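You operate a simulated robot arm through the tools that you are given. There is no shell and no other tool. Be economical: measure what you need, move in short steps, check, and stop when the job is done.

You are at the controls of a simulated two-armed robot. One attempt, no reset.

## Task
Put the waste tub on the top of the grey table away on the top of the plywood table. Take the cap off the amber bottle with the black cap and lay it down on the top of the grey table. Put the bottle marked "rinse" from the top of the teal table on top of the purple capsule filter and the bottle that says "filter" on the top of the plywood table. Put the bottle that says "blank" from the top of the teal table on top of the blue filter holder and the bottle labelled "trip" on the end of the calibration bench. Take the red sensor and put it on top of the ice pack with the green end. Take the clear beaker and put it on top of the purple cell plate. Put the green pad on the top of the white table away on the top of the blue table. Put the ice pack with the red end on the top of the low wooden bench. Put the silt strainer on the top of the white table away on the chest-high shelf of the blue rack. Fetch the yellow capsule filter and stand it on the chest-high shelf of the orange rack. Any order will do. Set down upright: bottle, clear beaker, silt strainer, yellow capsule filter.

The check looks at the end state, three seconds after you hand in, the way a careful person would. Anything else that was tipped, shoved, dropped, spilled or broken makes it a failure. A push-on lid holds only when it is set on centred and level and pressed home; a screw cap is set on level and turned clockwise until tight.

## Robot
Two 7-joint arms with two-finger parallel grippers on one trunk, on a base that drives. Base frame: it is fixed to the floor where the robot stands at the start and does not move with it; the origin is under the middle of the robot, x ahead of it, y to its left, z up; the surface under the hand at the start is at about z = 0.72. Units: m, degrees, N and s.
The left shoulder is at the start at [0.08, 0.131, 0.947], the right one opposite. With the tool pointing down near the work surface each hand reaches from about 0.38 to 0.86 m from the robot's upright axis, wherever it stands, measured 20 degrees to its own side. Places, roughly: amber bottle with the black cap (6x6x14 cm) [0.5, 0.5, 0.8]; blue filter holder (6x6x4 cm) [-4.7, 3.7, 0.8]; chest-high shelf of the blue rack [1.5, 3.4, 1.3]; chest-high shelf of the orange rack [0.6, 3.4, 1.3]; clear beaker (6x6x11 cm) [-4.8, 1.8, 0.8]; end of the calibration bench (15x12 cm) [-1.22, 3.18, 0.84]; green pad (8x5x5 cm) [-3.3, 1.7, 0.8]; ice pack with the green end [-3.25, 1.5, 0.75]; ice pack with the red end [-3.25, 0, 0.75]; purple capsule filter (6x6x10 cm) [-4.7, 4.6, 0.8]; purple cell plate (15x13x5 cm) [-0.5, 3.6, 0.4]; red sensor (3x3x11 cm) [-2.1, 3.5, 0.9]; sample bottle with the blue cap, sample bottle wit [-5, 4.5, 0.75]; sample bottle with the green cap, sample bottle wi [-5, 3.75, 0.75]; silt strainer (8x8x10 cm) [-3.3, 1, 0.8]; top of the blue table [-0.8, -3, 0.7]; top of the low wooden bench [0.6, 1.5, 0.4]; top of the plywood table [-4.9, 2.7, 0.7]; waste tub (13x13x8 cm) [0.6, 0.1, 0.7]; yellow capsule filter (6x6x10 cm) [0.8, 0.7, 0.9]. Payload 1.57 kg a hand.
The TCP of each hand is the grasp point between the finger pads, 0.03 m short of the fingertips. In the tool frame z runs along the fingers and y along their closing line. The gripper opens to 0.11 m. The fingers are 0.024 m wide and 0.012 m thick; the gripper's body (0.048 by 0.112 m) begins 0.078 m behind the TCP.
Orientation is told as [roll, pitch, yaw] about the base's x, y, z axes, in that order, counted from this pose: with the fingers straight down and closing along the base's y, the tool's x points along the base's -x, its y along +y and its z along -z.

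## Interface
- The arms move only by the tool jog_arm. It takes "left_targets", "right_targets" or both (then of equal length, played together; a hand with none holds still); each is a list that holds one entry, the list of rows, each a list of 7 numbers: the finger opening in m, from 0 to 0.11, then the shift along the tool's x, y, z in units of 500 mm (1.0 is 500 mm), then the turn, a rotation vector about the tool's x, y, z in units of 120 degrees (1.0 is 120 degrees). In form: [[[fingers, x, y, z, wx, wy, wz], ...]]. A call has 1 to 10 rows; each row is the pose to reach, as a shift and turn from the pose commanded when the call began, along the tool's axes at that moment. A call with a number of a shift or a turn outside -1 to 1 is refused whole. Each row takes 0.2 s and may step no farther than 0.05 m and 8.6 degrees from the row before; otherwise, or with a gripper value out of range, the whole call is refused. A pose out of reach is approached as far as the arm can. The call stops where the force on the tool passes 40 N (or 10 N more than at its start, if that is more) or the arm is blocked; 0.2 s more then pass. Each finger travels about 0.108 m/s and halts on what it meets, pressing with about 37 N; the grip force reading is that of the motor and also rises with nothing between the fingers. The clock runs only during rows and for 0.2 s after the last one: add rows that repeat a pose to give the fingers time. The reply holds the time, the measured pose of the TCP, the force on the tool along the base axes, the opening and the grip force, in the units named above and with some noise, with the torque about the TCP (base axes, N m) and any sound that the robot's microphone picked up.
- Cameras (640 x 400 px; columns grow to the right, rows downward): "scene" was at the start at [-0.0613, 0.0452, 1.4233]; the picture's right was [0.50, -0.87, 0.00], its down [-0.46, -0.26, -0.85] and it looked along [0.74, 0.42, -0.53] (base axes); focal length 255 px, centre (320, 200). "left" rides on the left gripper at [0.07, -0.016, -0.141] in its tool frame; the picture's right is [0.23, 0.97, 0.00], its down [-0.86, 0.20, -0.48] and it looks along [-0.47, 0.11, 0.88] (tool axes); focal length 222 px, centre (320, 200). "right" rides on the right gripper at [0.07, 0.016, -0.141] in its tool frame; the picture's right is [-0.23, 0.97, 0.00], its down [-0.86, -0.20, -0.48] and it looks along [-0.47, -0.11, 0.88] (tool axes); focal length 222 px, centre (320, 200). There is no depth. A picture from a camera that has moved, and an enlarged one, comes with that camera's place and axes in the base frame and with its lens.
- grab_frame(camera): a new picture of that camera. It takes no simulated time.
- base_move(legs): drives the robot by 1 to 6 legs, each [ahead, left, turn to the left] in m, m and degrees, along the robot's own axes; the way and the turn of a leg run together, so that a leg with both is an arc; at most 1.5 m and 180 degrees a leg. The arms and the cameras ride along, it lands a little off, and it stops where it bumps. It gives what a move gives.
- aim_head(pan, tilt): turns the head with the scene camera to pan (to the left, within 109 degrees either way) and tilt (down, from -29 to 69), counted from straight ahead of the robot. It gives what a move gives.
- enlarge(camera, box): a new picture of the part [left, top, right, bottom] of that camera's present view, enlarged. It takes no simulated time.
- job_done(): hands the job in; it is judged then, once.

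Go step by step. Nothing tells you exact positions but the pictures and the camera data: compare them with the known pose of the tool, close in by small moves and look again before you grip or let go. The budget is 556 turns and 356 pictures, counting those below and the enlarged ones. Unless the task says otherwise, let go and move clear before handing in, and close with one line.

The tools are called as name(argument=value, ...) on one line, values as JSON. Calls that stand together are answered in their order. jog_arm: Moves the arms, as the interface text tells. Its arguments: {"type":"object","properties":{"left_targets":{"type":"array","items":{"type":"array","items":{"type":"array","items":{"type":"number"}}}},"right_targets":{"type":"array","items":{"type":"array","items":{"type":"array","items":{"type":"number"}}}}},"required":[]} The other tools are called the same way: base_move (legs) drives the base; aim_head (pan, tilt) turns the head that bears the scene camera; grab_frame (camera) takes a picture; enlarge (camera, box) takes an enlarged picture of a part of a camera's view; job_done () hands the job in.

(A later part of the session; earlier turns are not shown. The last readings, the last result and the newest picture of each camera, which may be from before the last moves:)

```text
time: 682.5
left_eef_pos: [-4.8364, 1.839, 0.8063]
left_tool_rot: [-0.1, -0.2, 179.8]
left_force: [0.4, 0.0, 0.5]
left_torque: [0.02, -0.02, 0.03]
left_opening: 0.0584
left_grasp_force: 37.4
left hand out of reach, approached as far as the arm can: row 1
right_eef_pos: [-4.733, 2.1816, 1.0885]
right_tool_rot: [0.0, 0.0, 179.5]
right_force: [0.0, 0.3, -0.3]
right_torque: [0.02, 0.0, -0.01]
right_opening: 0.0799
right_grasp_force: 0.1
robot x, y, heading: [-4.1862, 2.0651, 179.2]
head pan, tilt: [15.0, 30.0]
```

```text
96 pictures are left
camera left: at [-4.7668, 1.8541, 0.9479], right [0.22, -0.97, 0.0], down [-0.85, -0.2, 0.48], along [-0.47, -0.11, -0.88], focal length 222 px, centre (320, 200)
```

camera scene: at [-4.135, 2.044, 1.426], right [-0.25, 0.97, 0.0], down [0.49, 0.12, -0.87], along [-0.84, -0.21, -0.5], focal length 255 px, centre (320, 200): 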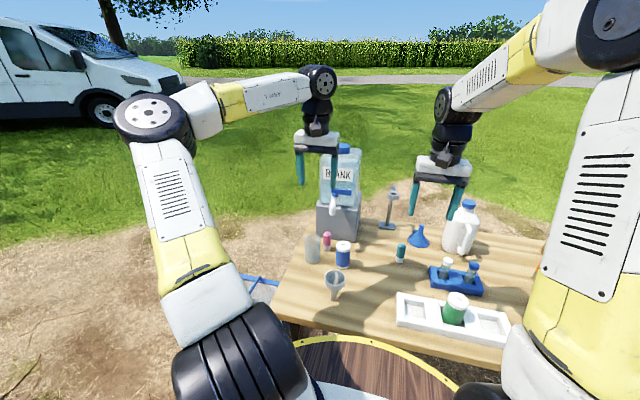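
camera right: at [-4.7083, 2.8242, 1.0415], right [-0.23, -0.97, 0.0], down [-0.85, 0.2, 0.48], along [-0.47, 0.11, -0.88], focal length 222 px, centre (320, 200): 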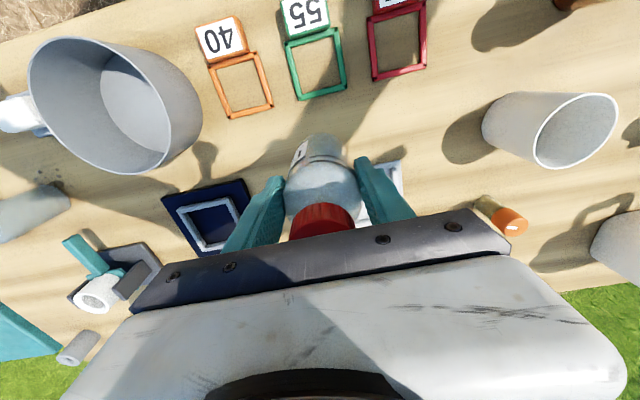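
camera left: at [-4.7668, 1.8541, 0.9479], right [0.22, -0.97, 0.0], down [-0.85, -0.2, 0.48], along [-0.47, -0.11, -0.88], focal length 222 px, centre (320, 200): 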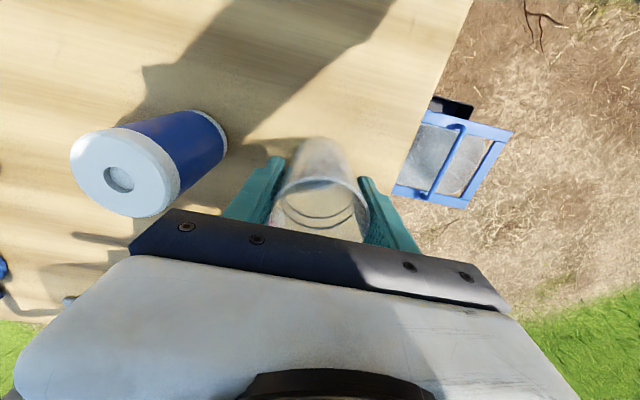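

jog_arm(left_targets=[[[0.05, 0, 0, -0.05, 0, 0, 0], [0.05, 0, 0, -0.13, 0, 0, 0], [0.05, 0.02, 0.01, -0.22, 0, 0, 0], [0.05, 0.05, 0.03, -0.31, 0, 0, 0], [0.05, 0.08, 0.05, -0.4, 0, 0, 0], [0.05, 0.1, 0.07, -0.49, 0, 0, 0], [0.05, 0.12, 0.08, -0.58, 0, 0, 0]]])

base_move(legs=[[-0.12, -0.8, 0], [0, -0.72, 0]])

grab_frame(camera="right")

```text
time: 684.1
left_eef_pos: [-4.7747, 1.8001, 1.096]
left_tool_rot: [0.0, -0.1, 179.8]
left_force: [0.2, 0.7, 0.0]
left_torque: [0.03, -0.03, 0.0]
left_opening: 0.0584
left_grasp_force: 37.3
right_eef_pos: [-4.7326, 2.181, 1.0901]
right_tool_rot: [0.1, 0.0, 179.4]
right_force: [0.2, -1.1, 0.2]
right_torque: [-0.01, 0.02, -0.03]
right_opening: 0.0802
right_grasp_force: 0.1
robot x, y, heading: [-4.1865, 2.0662, 179.6]
head pan, tilt: [15.0, 30.0]
```

```text
time: 691.9
left_eef_pos: [-4.6271, 3.3147, 1.0961]
left_tool_rot: [0.1, -0.2, 178.3]
left_force: [-0.5, -0.3, 0.5]
left_torque: [-0.03, 0.0, 0.0]
left_opening: 0.0583
left_grasp_force: 36.9
right_eef_pos: [-4.5749, 3.6949, 1.0899]
right_tool_rot: [0.1, 0.1, 178.0]
right_force: [0.5, -0.4, 0.7]
right_torque: [0.01, -0.01, 0.0]
right_opening: 0.0799
right_grasp_force: 0.1
robot x, y, heading: [-4.0316, 3.5676, 177.6]
head pan, tilt: [15.0, 30.0]
```

```text
95 pictures are left
camera right: at [-4.5057, 3.6771, 1.2308], right [-0.26, -0.97, 0.0], down [-0.85, 0.23, 0.48], along [-0.46, 0.12, -0.88], focal length 222 px, centre (320, 200)
```

right: 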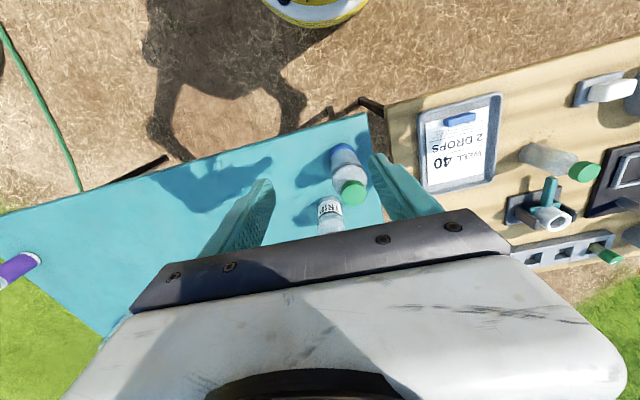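

jog_arm(right_targets=[[[0.08, -0.04, -0.005, 0, 0, 0, -0.07], [0.08, -0.08, -0.009, 0, 0, 0, -0.14], [0.08, -0.12, -0.013, 0, 0, 0, -0.21], [0.08, -0.16, -0.018, 0, 0, 0, -0.28], [0.08, -0.2, -0.022, 0, 0, 0, -0.35], [0.08, -0.24, -0.026, 0, 0, 0, -0.42], [0.08, -0.28, -0.03, 0, 0, 0, -0.49], [0.08, -0.32, -0.035, 0, 0, 0, -0.56], [0.08, -0.36, -0.04, 0, 0, 0, -0.63], [0.08, -0.398, -0.044, 0.04, 0, 0, -0.7]]])

grab_frame(camera="right")

```text
time: 694.1
left_eef_pos: [-4.6274, 3.3148, 1.0958]
left_tool_rot: [0.0, -0.2, 178.3]
left_force: [0.1, 0.5, 0.1]
left_torque: [-0.03, 0.01, -0.01]
left_opening: 0.0586
left_grasp_force: 37.0
right_eef_pos: [-4.7732, 3.7241, 1.0701]
right_tool_rot: [-0.1, -0.1, -97.9]
right_force: [1.4, 0.0, 0.9]
right_torque: [0.01, 0.0, 0.01]
right_opening: 0.0802
right_grasp_force: 0.1
robot x, y, heading: [-4.0349, 3.5655, 177.5]
head pan, tilt: [15.0, 30.0]
```

```text
94 pictures are left
camera right: at [-4.7472, 3.791, 1.2117], right [0.93, -0.36, 0.0], down [-0.31, -0.82, 0.48], along [-0.17, -0.45, -0.88], focal length 222 px, centre (320, 200)
```

right: 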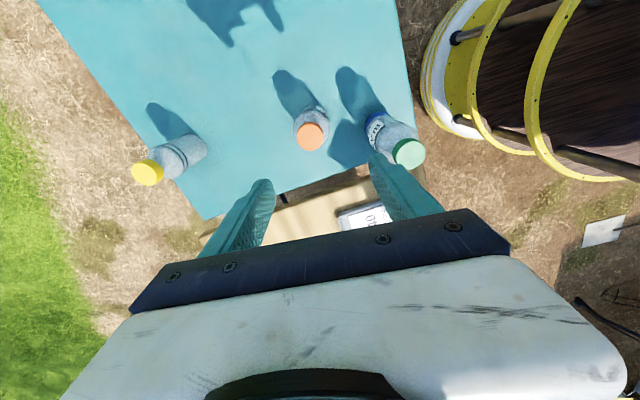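

jog_arm(right_targets=[[[0.076, 0.007, -0.01, 0.05, 0, 0, 0], [0.076, 0.0144, -0.019, 0.13, 0, 0, 0], [0.076, 0.0144, -0.019, 0.22, 0, 0, 0], [0.076, 0.0144, -0.019, 0.31, 0, 0, 0]]])

grab_frame(camera="right")

```text
time: 695.1
left_eef_pos: [-4.6268, 3.3153, 1.0967]
left_tool_rot: [-0.1, -0.2, 178.4]
left_force: [0.1, -0.5, -0.1]
left_torque: [0.01, 0.01, 0.01]
left_opening: 0.0583
left_grasp_force: 36.9
right_eef_pos: [-4.7808, 3.7325, 0.9146]
right_tool_rot: [-0.1, -0.2, -98.1]
right_force: [-0.1, 0.8, 0.8]
right_torque: [-0.03, 0.03, 0.01]
right_opening: 0.0759
right_grasp_force: 0.0
robot x, y, heading: [-4.0379, 3.5626, 177.7]
head pan, tilt: [15.0, 30.0]
```

```text
93 pictures are left
camera right: at [-4.7544, 3.8004, 1.0563], right [0.93, -0.36, 0.0], down [-0.32, -0.82, 0.48], along [-0.17, -0.45, -0.88], focal length 222 px, centre (320, 200)
```

right: 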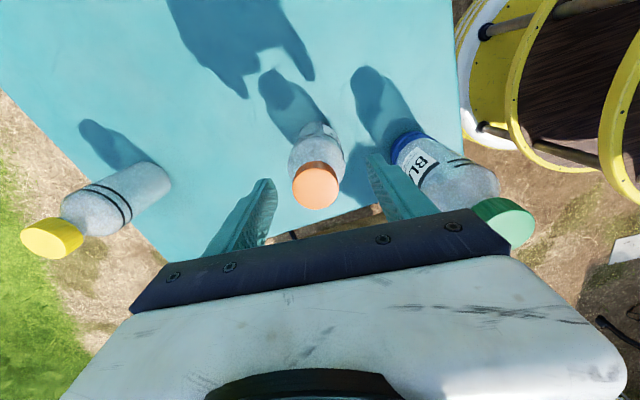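

jog_arm(right_targets=[[[0.076, 0, -0.004, 0.07, 0, 0, 0], [0.076, 0, -0.004, 0.138, 0, 0, 0], [0.06, 0, -0.004, 0.138, 0, 0, 0], [0.04, 0, -0.004, 0.138, 0, 0, 0], [0.04, 0, -0.004, 0.138, 0, 0, 0], [0.04, 0, -0.004, 0.08, 0, 0, 0], [0.04, 0, -0.004, 0.0, 0, 0, 0], [0.04, 0, -0.004, -0.09, 0, 0, 0], [0.04, 0, -0.004, -0.18, 0, 0, 0], [0.04, 0, -0.004, -0.27, 0, 0, 0]]])

grab_frame(camera="right")

```text
time: 697.3
left_eef_pos: [-4.6279, 3.316, 1.0954]
left_tool_rot: [0.0, -0.1, 178.4]
left_force: [0.5, 0.3, -1.5]
left_torque: [0.0, -0.02, 0.02]
left_opening: 0.0584
left_grasp_force: 37.1
right_eef_pos: [-4.783, 3.7317, 1.0513]
right_tool_rot: [0.1, -0.2, -98.0]
right_force: [-0.1, 0.6, -0.1]
right_torque: [0.0, 0.0, 0.05]
right_opening: 0.058
right_grasp_force: 37.1
robot x, y, heading: [-4.0313, 3.5674, 177.4]
head pan, tilt: [15.0, 30.0]
```

```text
92 pictures are left
camera right: at [-4.7574, 3.7991, 1.1916], right [0.93, -0.36, 0.0], down [-0.32, -0.82, 0.48], along [-0.17, -0.45, -0.88], focal length 222 px, centre (320, 200)
```

right: 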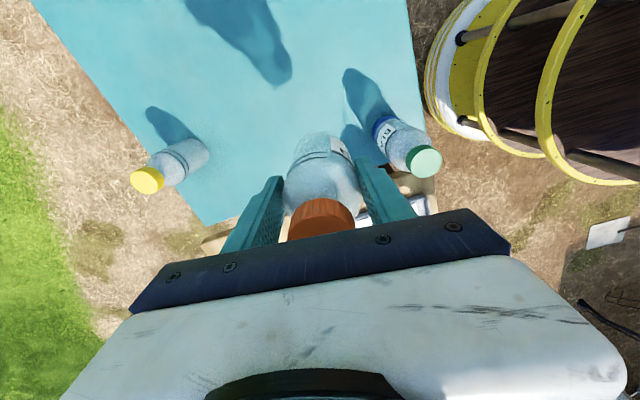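

jog_arm(right_targets=[[[0.04, 0.03, 0, -0.08, 0, 0, 0], [0.04, 0.1, 0.02, -0.14, 0, 0, 0], [0.04, 0.18, 0.05, -0.16, 0, 0, 0], [0.04, 0.26, 0.08, -0.16, 0, 0, 0], [0.04, 0.32, 0.15, -0.16, 0, 0, 0], [0.04, 0.37, 0.22, -0.16, 0, 0, 0], [0.04, 0.378, 0.276, -0.16, 0, 0, 0]]])

base_move(legs=[[-0.1, 0, 2], [0, 0.88, 0]])

```text
time: 698.9
left_eef_pos: [-4.6285, 3.3146, 1.0961]
left_tool_rot: [0.0, -0.1, 178.3]
left_force: [-0.5, 0.5, -0.1]
left_torque: [0.02, -0.01, 0.01]
left_opening: 0.0585
left_grasp_force: 37.2
right_eef_pos: [-4.6223, 3.902, 1.1289]
right_tool_rot: [-0.1, 0.0, -98.0]
right_force: [-1.2, 0.5, -1.1]
right_torque: [-0.02, -0.03, -0.02]
right_opening: 0.058
right_grasp_force: 37.3
robot x, y, heading: [-4.0336, 3.5693, 177.7]
head pan, tilt: [15.0, 30.0]
```

```text
time: 704.3
left_eef_pos: [-4.5244, 2.4098, 1.0965]
left_tool_rot: [0.0, -0.1, -179.9]
left_force: [-0.4, 0.6, -0.7]
left_torque: [0.01, -0.01, -0.02]
left_opening: 0.0587
left_grasp_force: 37.2
right_eef_pos: [-4.5367, 2.9959, 1.1285]
right_tool_rot: [-0.1, -0.2, -96.2]
right_force: [0.5, -0.2, -0.9]
right_torque: [0.03, 0.02, 0.01]
right_opening: 0.0584
right_grasp_force: 36.6
robot x, y, heading: [-3.9366, 2.6779, 179.6]
head pan, tilt: [15.0, 30.0]
```

base_move(legs=[[-1.5, 0, 0], [-1.04, 0.2, 0], [0, 0, -90]])

aim_head(pan=-10, tilt=35)

grab_frame(camera="scene")

```text
time: 720.8
left_eef_pos: [-1.6439, 3.0211, 1.0965]
left_tool_rot: [0.0, -0.2, 89.4]
left_force: [0.3, 0.8, -0.4]
left_torque: [0.04, 0.03, -0.02]
left_opening: 0.0584
left_grasp_force: 37.4
right_eef_pos: [-1.058, 3.0292, 1.1294]
right_tool_rot: [0.0, -0.2, 173.0]
right_force: [0.7, 0.4, -0.3]
right_torque: [-0.01, 0.0, 0.04]
right_opening: 0.058
right_grasp_force: 36.6
robot x, y, heading: [-1.3768, 2.4336, 89.1]
head pan, tilt: [15.0, 30.0]
```

```text
time: 721.6
left_eef_pos: [-1.6435, 3.0213, 1.096]
left_tool_rot: [0.0, -0.2, 89.6]
left_force: [-0.4, -0.3, -0.4]
left_torque: [-0.04, 0.0, -0.04]
left_opening: 0.0584
left_grasp_force: 37.1
right_eef_pos: [-1.0562, 3.0288, 1.1293]
right_tool_rot: [-0.1, -0.2, 173.3]
right_force: [-0.4, 0.7, -1.1]
right_torque: [0.0, -0.03, 0.01]
right_opening: 0.0577
right_grasp_force: 37.0
robot x, y, heading: [-1.3806, 2.4309, 88.9]
head pan, tilt: [-10.0, 35.0]
```

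```text
91 pictures are left
camera scene: at [-1.364, 2.3804, 1.4182], right [0.98, -0.19, 0.0], down [-0.11, -0.56, -0.82], along [0.16, 0.8, -0.57], focal length 255 px, centre (320, 200)
```

scene: 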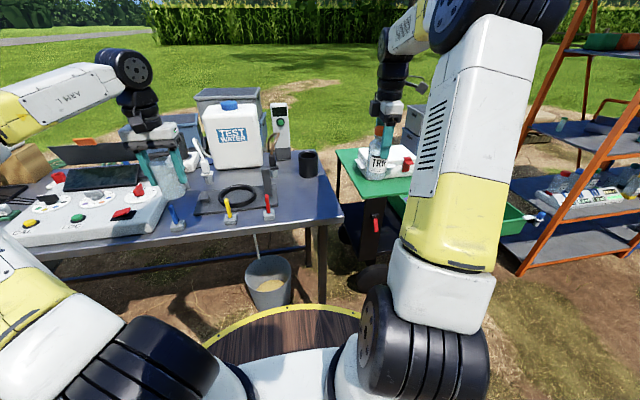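

jog_arm(right_targets=[[[0.04, -0.06, -0.045, 0.03, 0, 0, 0], [0.04, -0.12, -0.09, 0.06, 0, 0, 0], [0.04, -0.18, -0.135, 0.1, 0, 0, 0], [0.04, -0.24, -0.18, 0.15, 0, 0, 0], [0.04, -0.3, -0.22, 0.21, 0, 0, 0], [0.04, -0.344, -0.263, 0.27, 0, 0, 0], [0.04, -0.344, -0.263, 0.32, 0, 0, 0]]])

grab_frame(camera="scene")

grab_frame(camera="right")

```text
time: 723.2
left_eef_pos: [-1.6446, 3.0221, 1.0957]
left_tool_rot: [0.0, -0.1, 89.5]
left_force: [0.1, -0.1, 0.8]
left_torque: [0.0, 0.02, 0.0]
left_opening: 0.0584
left_grasp_force: 37.0
right_eef_pos: [-1.2141, 3.1815, 0.9709]
right_tool_rot: [-0.1, 0.0, 173.3]
right_force: [0.4, -0.3, 0.5]
right_torque: [0.02, -0.03, -0.04]
right_opening: 0.0579
right_grasp_force: 37.5
robot x, y, heading: [-1.3763, 2.4301, 89.2]
head pan, tilt: [-10.0, 35.0]
```

```text
90 pictures are left
camera scene: at [-1.364, 2.3803, 1.4182], right [0.98, -0.19, 0.0], down [-0.11, -0.56, -0.82], along [0.16, 0.8, -0.57], focal length 255 px, centre (320, 200)
```

scene: 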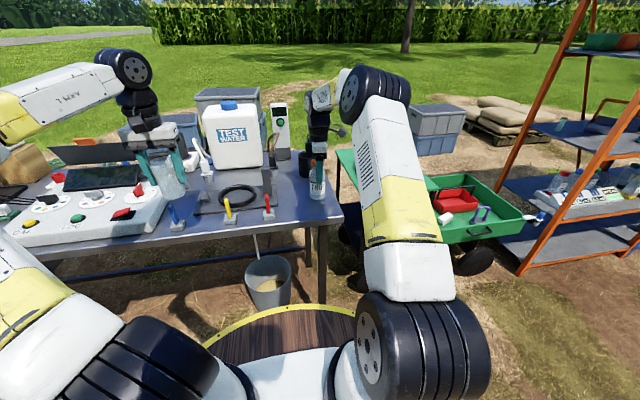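

```text
89 pictures are left
camera right: at [-1.1462, 3.1577, 1.1115], right [-0.34, -0.94, 0.0], down [-0.82, 0.3, 0.48], along [-0.45, 0.16, -0.88], focal length 222 px, centre (320, 200)
```

right: 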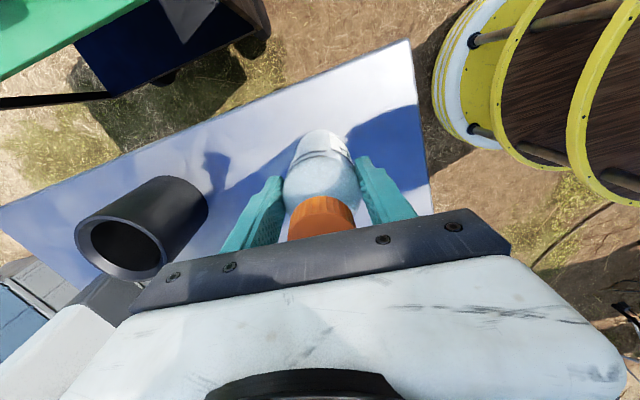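

jog_arm(right_targets=[[[0.04, 0, 0, 0.04, 0, 0, 0], [0.04, 0, 0, 0.06, 0, 0, 0], [0.04, 0, 0, 0.07, 0, 0, 0], [0.04, 0, 0, 0.08, 0, 0, 0], [0.04, 0, 0, 0.09, 0, 0, 0], [0.04, 0, 0, 0.1, 0, 0, 0], [0.04, 0, 0, 0.107, 0, 0, 0], [0.04, 0, 0, 0.114, 0, 0, 0], [0.04, 0, 0, 0.121, 0, 0, 0]]])

```text
time: 723.8
left_eef_pos: [-1.644, 3.0201, 1.0972]
left_tool_rot: [0.0, -0.2, 89.5]
left_force: [-0.6, -0.2, -0.6]
left_torque: [-0.01, -0.04, 0.03]
left_opening: 0.0584
left_grasp_force: 37.3
right_eef_pos: [-1.214, 3.1826, 0.9521]
right_tool_rot: [-0.6, -0.2, 173.3]
right_force: [0.8, -1.5, 7.7]
right_torque: [-0.22, 0.12, 0.01]
right_opening: 0.0584
right_grasp_force: 36.6
robot x, y, heading: [-1.378, 2.4302, 88.9]
head pan, tilt: [-10.0, 35.0]
stopped in row 2 (right hand): the force on the tool passed its limit at 45 N (the readings are from after the stop); the commanded pose is now the measured one
```

jog_arm(right_targets=[[[0.05, 0, 0, -0.002, 0, 0, 0], [0.07, 0, 0, -0.002, 0, 0, 0], [0.08, 0, 0, -0.002, 0, 0, 0], [0.08, 0, 0, -0.03, 0, 0, 0], [0.08, 0, 0, -0.11, 0, 0, 0], [0.08, 0, 0, -0.2, 0, 0, 0], [0.08, 0, 0, -0.29, 0, 0, 0], [0.08, 0.0, 0.05, -0.36, 0, 0, 0], [0.08, 0.0, 0.13, -0.38, 0, 0, 0], [0.08, 0.0, 0.22, -0.38, 0, 0, 0]]])

grab_frame(camera="scene")

```text
time: 726.0
left_eef_pos: [-1.6446, 3.0215, 1.0949]
left_tool_rot: [0.0, -0.1, 89.5]
left_force: [-0.1, 0.1, -1.4]
left_torque: [-0.03, 0.03, 0.01]
left_opening: 0.0586
left_grasp_force: 36.7
right_eef_pos: [-1.2263, 3.0716, 1.1415]
right_tool_rot: [-0.5, -0.1, 173.2]
right_force: [0.4, 0.5, -1.3]
right_torque: [-0.04, 0.05, 0.02]
right_opening: 0.0801
right_grasp_force: 0.0
robot x, y, heading: [-1.3776, 2.431, 89.2]
head pan, tilt: [-10.0, 35.0]
```

```text
88 pictures are left
camera scene: at [-1.364, 2.3809, 1.4182], right [0.98, -0.19, 0.0], down [-0.11, -0.56, -0.82], along [0.16, 0.8, -0.57], focal length 255 px, centre (320, 200)
```

scene: 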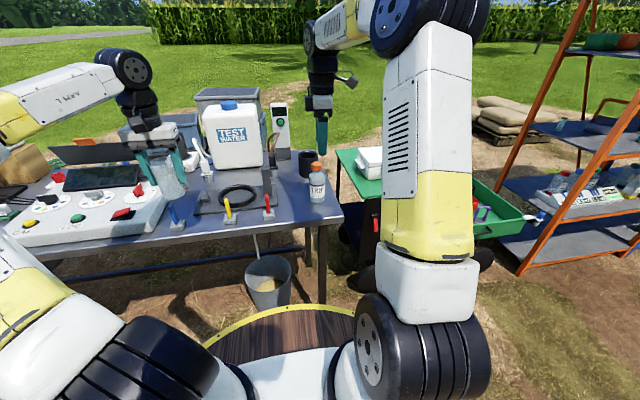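

base_move(legs=[[-0.15, 0, 0], [0, -0.95, 0], [0.15, 0, 0]])

aim_head(pan=5, tilt=40)

grab_frame(camera="scene")

grab_frame(camera="left")

```text
time: 732.9
left_eef_pos: [-0.7071, 3.007, 1.0967]
left_tool_rot: [-0.1, -0.2, 90.3]
left_force: [-0.1, -0.7, -0.6]
left_torque: [0.02, 0.01, -0.02]
left_opening: 0.0585
left_grasp_force: 37.1
right_eef_pos: [-0.2906, 3.0619, 1.1418]
right_tool_rot: [-0.6, -0.2, 173.9]
right_force: [0.1, 0.1, -0.1]
right_torque: [0.03, -0.03, -0.01]
right_opening: 0.0803
right_grasp_force: 0.1
robot x, y, heading: [-0.4345, 2.4231, 89.8]
head pan, tilt: [-10.0, 35.0]
```

```text
time: 733.6
left_eef_pos: [-0.707, 3.0066, 1.0963]
left_tool_rot: [0.0, -0.2, 90.2]
left_force: [-0.5, 0.1, 0.5]
left_torque: [-0.01, -0.02, 0.02]
left_opening: 0.0585
left_grasp_force: 37.0
right_eef_pos: [-0.2902, 3.0615, 1.1423]
right_tool_rot: [-0.4, -0.2, 173.9]
right_force: [-0.2, 0.6, 0.0]
right_torque: [-0.02, 0.0, 0.01]
right_opening: 0.0799
right_grasp_force: 0.0
robot x, y, heading: [-0.4327, 2.4205, 89.8]
head pan, tilt: [5.0, 40.0]
```

```text
87 pictures are left
camera scene: at [-0.4429, 2.3675, 1.4107], right [1.0, 0.08, 0.0], down [0.05, -0.64, -0.77], along [-0.06, 0.76, -0.64], focal length 255 px, centre (320, 200)
```

scene: 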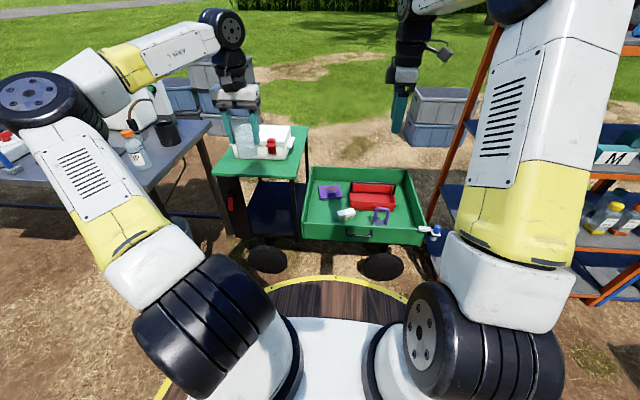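

```text
86 pictures are left
camera left: at [-0.6918, 2.9368, 1.2378], right [-0.97, -0.23, 0.0], down [-0.2, 0.85, 0.48], along [-0.11, 0.47, -0.88], focal length 222 px, centre (320, 200)
```

left: 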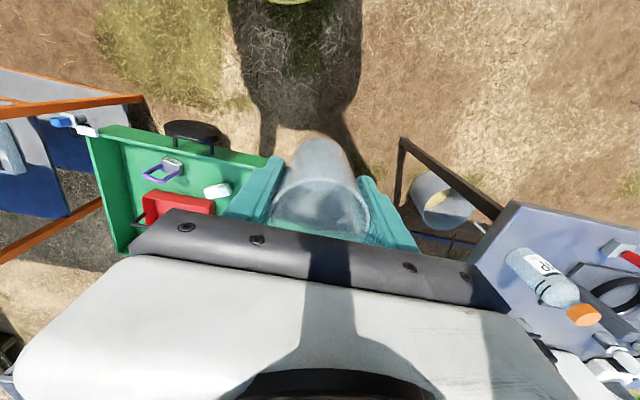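

enlarge(camera="scene", box=[290, 160, 440, 260])

```text
4.00 times, centred on (365, 210) of scene
camera zoom: at [-0.4429, 2.3675, 1.4107], right [1.0, 0.08, 0.0], down [0.05, -0.64, -0.77], along [-0.06, 0.76, -0.64], focal length 1021 px, centre (140, 160)
```

zoom: 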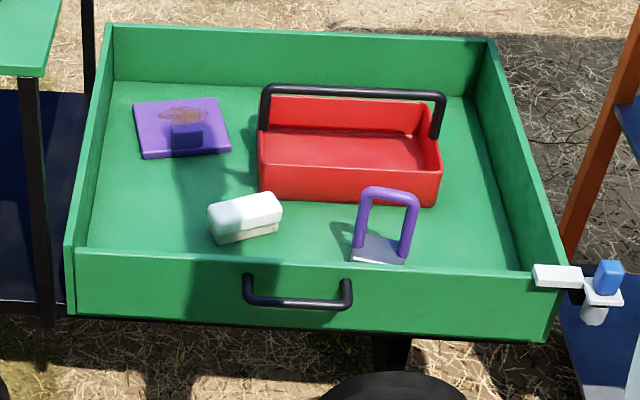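

jog_arm(left_targets=[[[0.05, 0.06, 0.02, 0, 0, 0, 0], [0.05, 0.12, 0.04, 0, 0, 0, 0], [0.05, 0.18, 0.06, 0, 0, 0, 0], [0.05, 0.22, 0.08, 0, 0, 0, 0]]], right_targets=[[[0.08, 0, 0.08, 0, 0, 0, 0], [0.08, 0, 0.16, 0, 0, 0, 0], [0.08, 0, 0.24, 0, 0, 0, 0], [0.08, 0, 0.3, 0, 0, 0, 0]]])

base_move(legs=[[0.09, -1.4, 0], [0, -1.35, 0]])

aim_head(pan=0, tilt=20)

grab_frame(camera="scene")

```text
time: 734.6
left_eef_pos: [-0.7472, 2.8975, 1.0945]
left_tool_rot: [0.0, -0.1, 90.1]
left_force: [-0.3, 0.6, -1.1]
left_torque: [-0.04, 0.01, 0.04]
left_opening: 0.0587
left_grasp_force: 36.5
right_eef_pos: [-0.3064, 2.9122, 1.1408]
right_tool_rot: [-0.6, -0.2, 173.9]
right_force: [0.6, 0.4, -0.2]
right_torque: [-0.03, 0.0, 0.0]
right_opening: 0.0801
right_grasp_force: 0.0
robot x, y, heading: [-0.4379, 2.4204, 89.6]
head pan, tilt: [5.0, 40.0]
```

```text
time: 748.0
left_eef_pos: [1.9802, 3.0054, 1.0953]
left_tool_rot: [0.1, -0.3, 91.6]
left_force: [0.1, -0.2, 0.0]
left_torque: [0.04, 0.05, -0.03]
left_opening: 0.0584
left_grasp_force: 37.2
right_eef_pos: [2.4209, 3.0315, 1.1415]
right_tool_rot: [-0.4, -0.3, 175.3]
right_force: [0.6, 0.3, -0.2]
right_torque: [-0.01, -0.01, 0.01]
right_opening: 0.0802
right_grasp_force: 0.1
robot x, y, heading: [2.304, 2.54, 91.0]
head pan, tilt: [5.0, 40.0]
```

```text
time: 748.8
left_eef_pos: [1.9807, 3.005, 1.0965]
left_tool_rot: [0.0, -0.3, 91.6]
left_force: [0.2, -0.3, -0.9]
left_torque: [0.03, -0.03, 0.01]
left_opening: 0.0584
left_grasp_force: 37.2
right_eef_pos: [2.4202, 3.0314, 1.1413]
right_tool_rot: [-0.6, -0.3, 175.4]
right_force: [0.0, 0.5, -0.3]
right_torque: [0.03, -0.03, 0.02]
right_opening: 0.0799
right_grasp_force: 0.0
robot x, y, heading: [2.3067, 2.5375, 91.0]
head pan, tilt: [0.0, 20.0]
```

```text
84 pictures are left
camera scene: at [2.3055, 2.4918, 1.442], right [1.0, 0.02, 0.0], down [0.01, -0.34, -0.94], along [-0.02, 0.94, -0.34], focal length 255 px, centre (320, 200)
```

scene: 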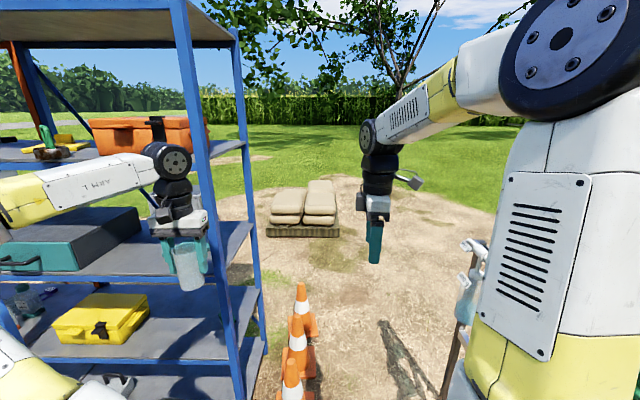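

base_move(legs=[[0, 1.5, 0], [-0.08, 1.45, 0], [-0.06, 1.45, 0], [0.3, 0.95, 0], [0.0, 1.0, 0]])

aim_head(pan=0, tilt=25)

grab_frame(camera="scene")

```text
time: 779.6
left_eef_pos: [-4.3984, 3.1911, 1.096]
left_tool_rot: [0.0, -0.2, 88.5]
left_force: [0.6, 0.3, -0.7]
left_torque: [0.03, 0.04, -0.02]
left_opening: 0.0584
left_grasp_force: 37.1
right_eef_pos: [-3.9568, 3.1926, 1.1411]
right_tool_rot: [-0.5, -0.1, 172.3]
right_force: [0.4, -0.4, -0.9]
right_torque: [-0.01, 0.0, 0.05]
right_opening: 0.0801
right_grasp_force: 0.0
robot x, y, heading: [-4.1017, 2.7051, 87.9]
head pan, tilt: [0.0, 20.0]
```

```text
time: 780.3
left_eef_pos: [-4.3979, 3.1905, 1.0958]
left_tool_rot: [0.0, -0.1, 88.4]
left_force: [0.0, -0.5, -0.9]
left_torque: [0.01, -0.03, -0.03]
left_opening: 0.0582
left_grasp_force: 36.6
right_eef_pos: [-3.9581, 3.1935, 1.1413]
right_tool_rot: [-0.4, -0.2, 172.3]
right_force: [-0.2, 0.8, -0.3]
right_torque: [0.02, 0.06, -0.03]
right_opening: 0.0801
right_grasp_force: 0.1
robot x, y, heading: [-4.0992, 2.708, 88.0]
head pan, tilt: [0.0, 25.0]
```

```text
83 pictures are left
camera scene: at [-4.1008, 2.6602, 1.434], right [1.0, -0.03, 0.0], down [-0.01, -0.42, -0.91], along [0.03, 0.91, -0.42], focal length 255 px, centre (320, 200)
```

scene: 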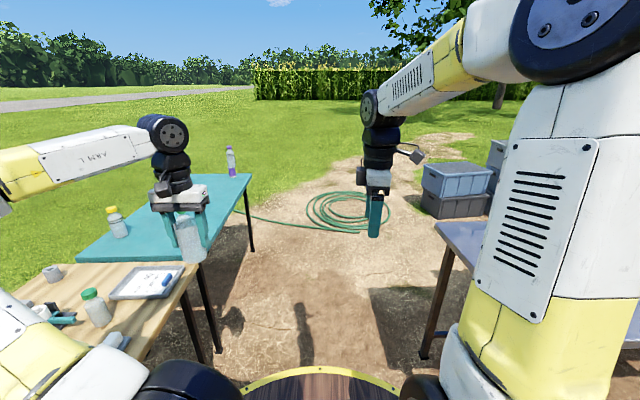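

base_move(legs=[[1.5, 0, 2], [0.25, 0, 0], [0, -1.5, 0], [0, -1.5, 0], [0, -0.5, 0], [0, 0, 179]])

aim_head(pan=0, tilt=40)

grab_frame(camera="scene")

```text
time: 813.4
left_eef_pos: [-0.2328, 4.1096, 1.0953]
left_tool_rot: [0.0, -0.3, -87.0]
left_force: [0.3, 0.0, 0.1]
left_torque: [-0.01, 0.0, 0.02]
left_opening: 0.0583
left_grasp_force: 36.9
right_eef_pos: [-0.6714, 4.0731, 1.1398]
right_tool_rot: [-0.5, -0.2, -3.2]
right_force: [0.3, 0.4, -0.3]
right_torque: [0.0, -0.02, 0.02]
right_opening: 0.0799
right_grasp_force: 0.0
robot x, y, heading: [-0.5721, 4.5702, -87.3]
head pan, tilt: [0.0, 25.0]
```

```text
time: 814.2
left_eef_pos: [-0.2324, 4.1088, 1.0956]
left_tool_rot: [0.1, -0.1, -86.9]
left_force: [0.3, 0.8, -0.5]
left_torque: [0.0, 0.01, 0.01]
left_opening: 0.0586
left_grasp_force: 37.6
right_eef_pos: [-0.6708, 4.0724, 1.1413]
right_tool_rot: [-0.5, -0.2, -3.2]
right_force: [0.1, 0.4, 0.6]
right_torque: [-0.03, 0.0, 0.0]
right_opening: 0.08
right_grasp_force: 0.1
robot x, y, heading: [-0.5713, 4.5622, -87.4]
head pan, tilt: [0.0, 40.0]
```

```text
82 pictures are left
camera scene: at [-0.57, 4.624, 1.4107], right [-1.0, -0.04, 0.0], down [-0.03, 0.64, -0.77], along [0.03, -0.77, -0.64], focal length 255 px, centre (320, 200)
```

scene: 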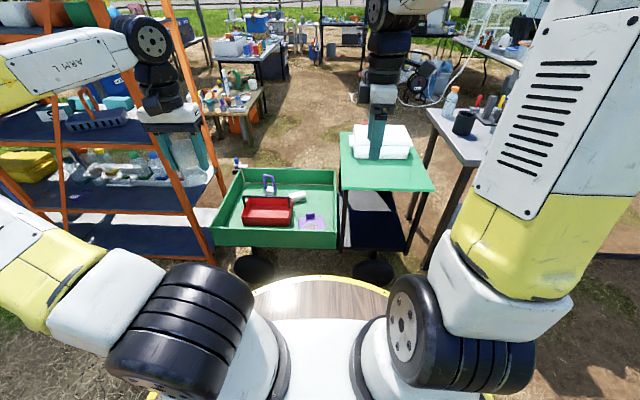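

base_move(legs=[[0.28, -0.17, -2.6]])

grab_frame(camera="scene")

grab_frame(camera="left")

```text
time: 816.4
left_eef_pos: [-0.4191, 3.8089, 1.095]
left_tool_rot: [-0.1, -0.2, -89.8]
left_force: [0.1, 0.7, -0.6]
left_torque: [0.04, -0.03, -0.03]
left_opening: 0.0582
left_grasp_force: 37.0
right_eef_pos: [-0.859, 3.7926, 1.1406]
right_tool_rot: [-0.5, -0.3, -6.0]
right_force: [-0.7, -0.2, 0.1]
right_torque: [-0.01, -0.01, -0.01]
right_opening: 0.0799
right_grasp_force: 0.1
robot x, y, heading: [-0.7316, 4.2838, -90.0]
head pan, tilt: [0.0, 40.0]
```

```text
81 pictures are left
camera scene: at [-0.7311, 4.3382, 1.4107], right [-1.0, 0.0, 0.0], down [0.0, 0.64, -0.77], along [0.0, -0.77, -0.64], focal length 255 px, centre (320, 200)
```

scene: 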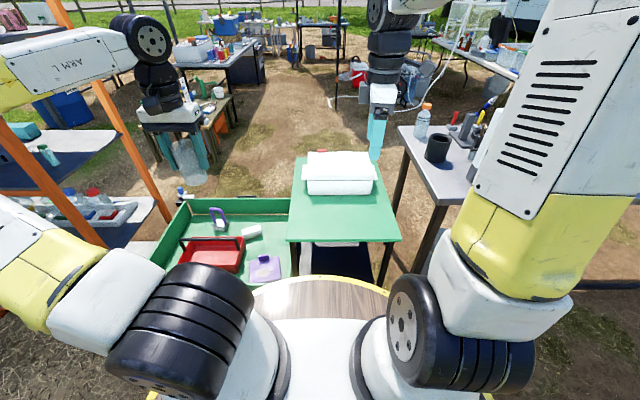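

```text
80 pictures are left
camera left: at [-0.4368, 3.8773, 1.2372], right [0.97, 0.23, 0.0], down [0.2, -0.85, 0.48], along [0.11, -0.47, -0.88], focal length 222 px, centre (320, 200)
```

left: 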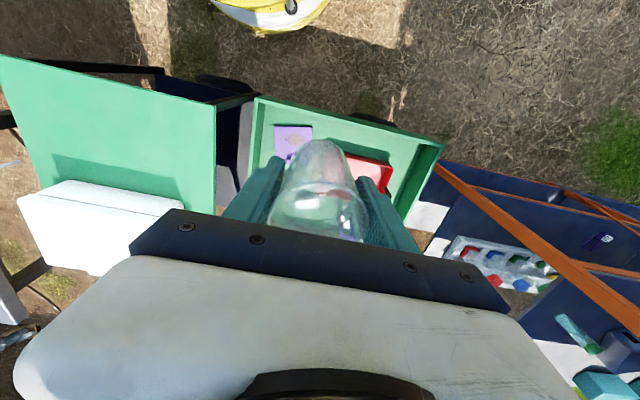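

jog_arm(left_targets=[[[0.05, -0.06, -0.02, 0.04, 0, 0, 0], [0.05, -0.12, -0.04, 0.1, 0, 0, 0], [0.05, -0.18, -0.06, 0.16, 0, 0, 0], [0.05, -0.24, -0.08, 0.23, 0, 0, 0], [0.05, -0.3, -0.092, 0.3, 0, 0, 0], [0.05, -0.308, -0.092, 0.39, 0, 0, 0], [0.05, -0.308, -0.092, 0.48, 0, 0, 0]]])

grab_frame(camera="left")

grab_frame(camera="scene")

```text
time: 818.0
left_eef_pos: [-0.4642, 3.6516, 0.8553]
left_tool_rot: [0.0, -0.1, -89.6]
left_force: [0.1, -0.2, 0.0]
left_torque: [-0.01, -0.04, 0.01]
left_opening: 0.0582
left_grasp_force: 37.0
right_eef_pos: [-0.8587, 3.7925, 1.1418]
right_tool_rot: [-0.5, -0.2, -6.1]
right_force: [0.6, 0.4, 0.6]
right_torque: [-0.03, 0.0, 0.0]
right_opening: 0.0799
right_grasp_force: 0.0
robot x, y, heading: [-0.7308, 4.2822, -90.3]
head pan, tilt: [0.0, 40.0]
```

```text
79 pictures are left
camera left: at [-0.4816, 3.7216, 0.9972], right [0.97, 0.23, 0.0], down [0.2, -0.85, 0.48], along [0.11, -0.47, -0.88], focal length 222 px, centre (320, 200)
```

left: 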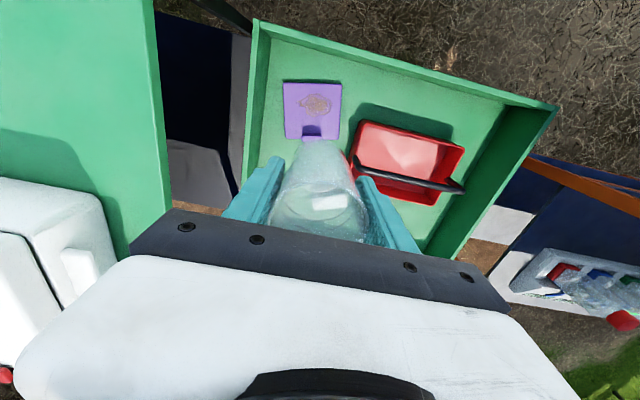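

```text
78 pictures are left
camera scene: at [-0.7313, 4.3383, 1.4107], right [-1.0, 0.0, 0.0], down [0.0, 0.64, -0.77], along [0.0, -0.77, -0.64], focal length 255 px, centre (320, 200)
```

scene: 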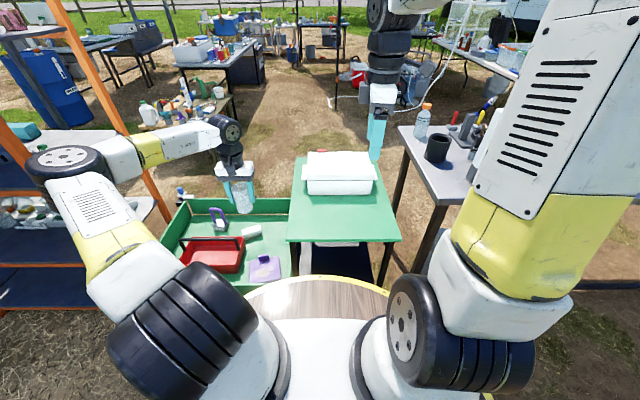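

jog_arm(left_targets=[[[0.05, 0.013, -0.019, 0.07, 0, 0, 0], [0.05, 0.027, -0.038, 0.15, 0, 0, 0], [0.05, 0.027, -0.038, 0.24, 0, 0, 0], [0.05, 0.027, -0.038, 0.33, 0, 0, 0], [0.05, 0.027, -0.038, 0.42, 0, 0, 0], [0.05, 0.027, -0.038, 0.5, 0, 0, 0], [0.05, 0.027, -0.038, 0.56, 0, 0, 0]]])

grab_frame(camera="left")

enlarge(camera="scene", box=[150, 150, 310, 300])

```text
time: 819.6
left_eef_pos: [-0.4574, 3.7034, 0.6088]
left_tool_rot: [0.1, -0.1, -89.7]
left_force: [-0.6, -1.0, -1.0]
left_torque: [-0.02, 0.0, 0.0]
left_opening: 0.0585
left_grasp_force: 37.2
left hand out of reach, approached as far as the arm can: row 5, 6, 7
right_eef_pos: [-0.86, 3.7919, 1.1415]
right_tool_rot: [-0.6, -0.2, -6.0]
right_force: [-0.3, 0.2, -0.6]
right_torque: [-0.01, -0.02, 0.03]
right_opening: 0.0798
right_grasp_force: 0.1
robot x, y, heading: [-0.7329, 4.2809, -90.2]
head pan, tilt: [0.0, 40.0]
```

```text
77 pictures are left
camera left: at [-0.4746, 3.7737, 0.7508], right [0.97, 0.23, 0.0], down [0.2, -0.85, 0.48], along [0.11, -0.47, -0.88], focal length 222 px, centre (320, 200)
```

left: 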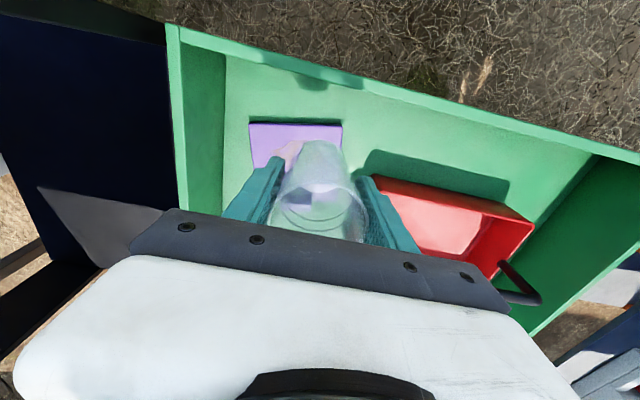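

```text
2.67 times, centred on (230, 225) of scene
camera zoom: at [-0.7312, 4.3381, 1.4107], right [-1.0, 0.0, 0.0], down [0.0, 0.64, -0.77], along [0.0, -0.77, -0.64], focal length 681 px, centre (560, 133)
```

zoom: 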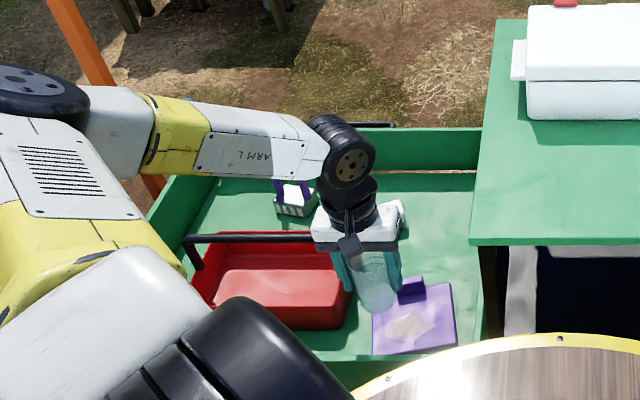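

jog_arm(left_targets=[[[0.05, 0, 0, -0.09, 0, 0, 0], [0.05, 0.0, 0, -0.18, 0, 0, 0], [0.05, 0.0, 0, -0.27, 0, 0, 0], [0.05, 0.02, 0, -0.36, 0, 0, 0], [0.05, 0.06, 0, -0.45, 0, 0, 0], [0.05, 0.1, 0, -0.54, 0, 0, 0], [0.05, 0.14, 0, -0.63, 0, 0, 0], [0.05, 0.18, 0, -0.72, 0, 0, 0], [0.05, 0.2, 0.02, -0.8, 0, 0, 0], [0.05, 0.2, 0.05, -0.88, 0, 0, 0]]])

base_move(legs=[[-0.05, -0.36, 0]])

grab_frame(camera="left")

```text
time: 821.8
left_eef_pos: [-0.4326, 3.8014, 1.0531]
left_tool_rot: [0.0, -0.1, -89.6]
left_force: [0.5, 0.3, 0.2]
left_torque: [0.03, 0.01, 0.0]
left_opening: 0.0587
left_grasp_force: 36.5
right_eef_pos: [-0.8597, 3.7927, 1.141]
right_tool_rot: [-0.5, -0.1, -5.9]
right_force: [0.4, -0.1, 0.0]
right_torque: [0.01, -0.03, -0.01]
right_opening: 0.0799
right_grasp_force: 0.0
robot x, y, heading: [-0.7342, 4.2834, -90.4]
head pan, tilt: [0.0, 40.0]
```

```text
time: 824.1
left_eef_pos: [-0.7947, 3.8545, 1.0526]
left_tool_rot: [-0.1, -0.2, -90.2]
left_force: [0.5, 0.1, -0.9]
left_torque: [-0.01, -0.07, 0.02]
left_opening: 0.0582
left_grasp_force: 37.3
right_eef_pos: [-1.2207, 3.847, 1.1419]
right_tool_rot: [-0.5, -0.2, -6.5]
right_force: [0.6, 0.3, -0.9]
right_torque: [0.02, 0.01, 0.01]
right_opening: 0.08
right_grasp_force: 0.0
robot x, y, heading: [-1.0882, 4.3366, -90.7]
head pan, tilt: [0.0, 40.0]
```

```text
75 pictures are left
camera left: at [-0.8107, 3.9235, 1.1944], right [0.97, 0.22, 0.0], down [0.2, -0.85, 0.48], along [0.11, -0.47, -0.88], focal length 222 px, centre (320, 200)
```

left: 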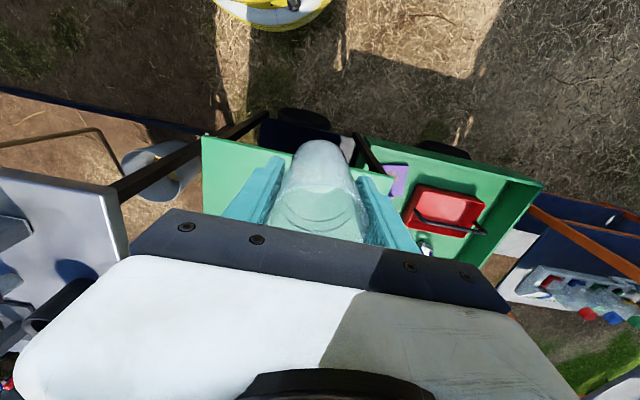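

jog_arm(left_targets=[[[0.05, -0.08, 0.005, 0.03, 0, 0, 0], [0.05, -0.16, 0.01, 0.07, 0, 0, 0], [0.05, -0.199, 0.01, 0.13, 0, 0, 0], [0.05, -0.199, 0.01, 0.19, 0, 0, 0], [0.05, -0.199, 0.01, 0.21, 0, 0, 0], [0.05, -0.199, 0.01, 0.225, 0, 0, 0], [0.05, -0.199, 0.01, 0.24, 0, 0, 0]]])

grab_frame(camera="left")

aim_head(pan=25, tilt=40)

grab_frame(camera="scene")

```text
time: 825.7
left_eef_pos: [-0.7879, 3.7547, 0.9328]
left_tool_rot: [0.2, -0.2, -90.2]
left_force: [0.2, 0.1, -0.1]
left_torque: [-0.01, 0.01, -0.01]
left_opening: 0.0584
left_grasp_force: 37.1
right_eef_pos: [-1.2212, 3.8467, 1.1398]
right_tool_rot: [-0.5, -0.2, -6.5]
right_force: [-0.5, 0.6, -0.9]
right_torque: [0.02, 0.0, 0.01]
right_opening: 0.08
right_grasp_force: 0.1
robot x, y, heading: [-1.0869, 4.338, -90.8]
head pan, tilt: [0.0, 40.0]
```

```text
74 pictures are left
camera left: at [-0.8061, 3.8243, 1.0745], right [0.97, 0.22, 0.0], down [0.2, -0.85, 0.48], along [0.11, -0.47, -0.88], focal length 222 px, centre (320, 200)
```

left: 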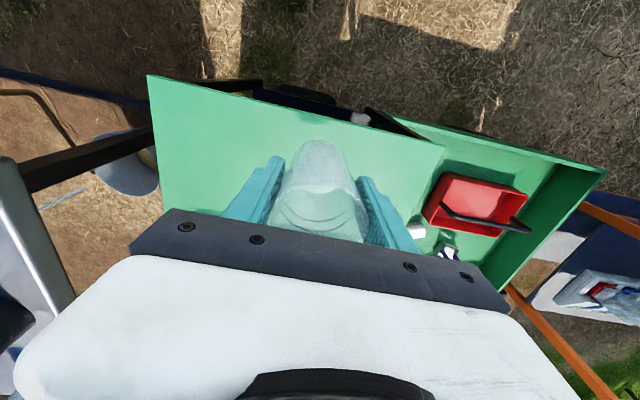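

```text
time: 826.6
left_eef_pos: [-0.7891, 3.7546, 0.9335]
left_tool_rot: [0.0, -0.2, -90.2]
left_force: [-1.1, 0.3, -0.4]
left_torque: [-0.04, -0.02, 0.01]
left_opening: 0.0583
left_grasp_force: 36.8
right_eef_pos: [-1.2216, 3.8463, 1.1408]
right_tool_rot: [-0.5, -0.2, -6.5]
right_force: [-0.6, -0.4, -0.6]
right_torque: [-0.02, -0.04, 0.02]
right_opening: 0.08
right_grasp_force: 0.0
robot x, y, heading: [-1.086, 4.3378, -90.8]
head pan, tilt: [25.0, 40.0]
```

```text
73 pictures are left
camera scene: at [-1.0518, 4.3994, 1.4107], right [-0.91, -0.41, 0.0], down [-0.26, 0.59, -0.77], along [0.31, -0.7, -0.64], focal length 255 px, centre (320, 200)
```

scene: 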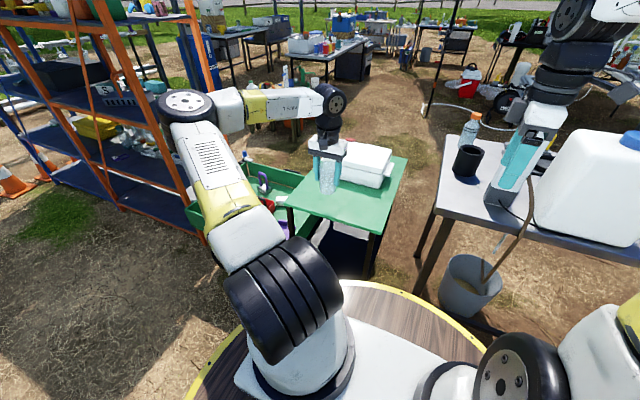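

jog_arm(left_targets=[[[0.05, 0, 0, 0.02, 0, 0, 0], [0.05, 0, 0, 0.035, 0, 0, 0], [0.05, 0, 0, 0.05, 0, 0, 0], [0.05, 0, 0, 0.065, 0, 0, 0], [0.05, 0, 0, 0.08, 0, 0, 0], [0.05, 0, 0, 0.095, 0, 0, 0], [0.05, 0, 0, 0.11, 0, 0, 0], [0.05, 0, 0, 0.125, 0, 0, 0], [0.05, 0, 0, 0.14, 0, 0, 0], [0.05, 0, 0, 0.155, 0, 0, 0]]])

```text
time: 828.8
left_eef_pos: [-0.7894, 3.7546, 0.8551]
left_tool_rot: [0.0, -0.2, -90.2]
left_force: [0.3, 0.2, -0.7]
left_torque: [0.06, 0.0, 0.03]
left_opening: 0.0586
left_grasp_force: 36.7
right_eef_pos: [-1.2205, 3.8485, 1.1414]
right_tool_rot: [-0.5, -0.2, -6.4]
right_force: [0.0, 1.0, 0.1]
right_torque: [0.0, 0.0, -0.01]
right_opening: 0.0801
right_grasp_force: 0.1
robot x, y, heading: [-1.089, 4.3364, -90.9]
head pan, tilt: [25.0, 40.0]
```

jog_arm(left_targets=[[[0.05, -0.06, 0, 0, 0, 0, 0], [0.05, -0.12, 0, 0, 0, 0, 0], [0.05, -0.12, 0, 0.04, 0, 0, 0], [0.05, -0.12, 0, 0.07, 0, 0, 0], [0.05, -0.12, 0, 0.085, 0, 0, 0], [0.05, -0.12, 0, 0.1, 0, 0, 0], [0.05, -0.12, 0, 0.115, 0, 0, 0], [0.05, -0.12, 0, 0.13, 0, 0, 0], [0.05, -0.12, 0, 0.145, 0, 0, 0], [0.05, -0.12, 0, 0.16, 0, 0, 0]]])

grab_frame(camera="left")

```text
time: 829.6
left_eef_pos: [-0.7895, 3.692, 0.8448]
left_tool_rot: [-0.1, -0.6, -90.3]
left_force: [-0.4, 0.2, 8.6]
left_torque: [-0.25, 0.04, 0.02]
left_opening: 0.0585
left_grasp_force: 36.9
right_eef_pos: [-1.2206, 3.8486, 1.1413]
right_tool_rot: [-0.5, -0.3, -6.4]
right_force: [-0.4, -0.6, 0.2]
right_torque: [-0.02, -0.05, 0.01]
right_opening: 0.08
right_grasp_force: 0.0
robot x, y, heading: [-1.0857, 4.3368, -90.8]
head pan, tilt: [25.0, 40.0]
stopped in row 4 (left hand): the force on the tool passed its limit at 59 N (the readings are from after the stop); the commanded pose is now the measured one
```

```text
72 pictures are left
camera left: at [-0.8066, 3.7626, 0.9853], right [0.97, 0.22, 0.0], down [0.2, -0.85, 0.49], along [0.11, -0.48, -0.87], focal length 222 px, centre (320, 200)
```

left: 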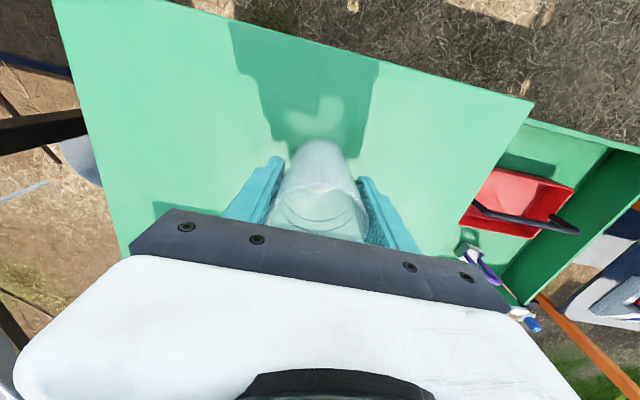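

jog_arm(left_targets=[[[0.065, 0, 0, -0.002, 0, 0, 0], [0.085, 0, 0, -0.002, 0, 0, 0], [0.085, 0, 0, -0.02, 0, 0, 0], [0.085, 0, 0, -0.1, 0, 0, 0], [0.085, 0, 0, -0.19, 0, 0, 0], [0.085, 0, 0, -0.28, 0, 0, 0], [0.085, 0, 0, -0.37, 0, 0, 0], [0.085, 0.05, 0.04, -0.45, 0, 0, 0], [0.085, 0.1, 0.1, -0.5, 0, 0, 0]]])

grab_frame(camera="left")

```text
refused: row 8 steps farther than a row can; nothing moved
```

```text
71 pictures are left
camera left: at [-0.8066, 3.7626, 0.9853], right [0.97, 0.22, 0.0], down [0.2, -0.85, 0.49], along [0.11, -0.48, -0.87], focal length 222 px, centre (320, 200)
```

left: 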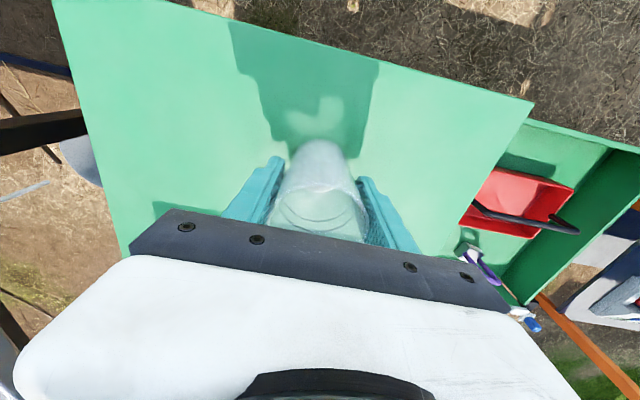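

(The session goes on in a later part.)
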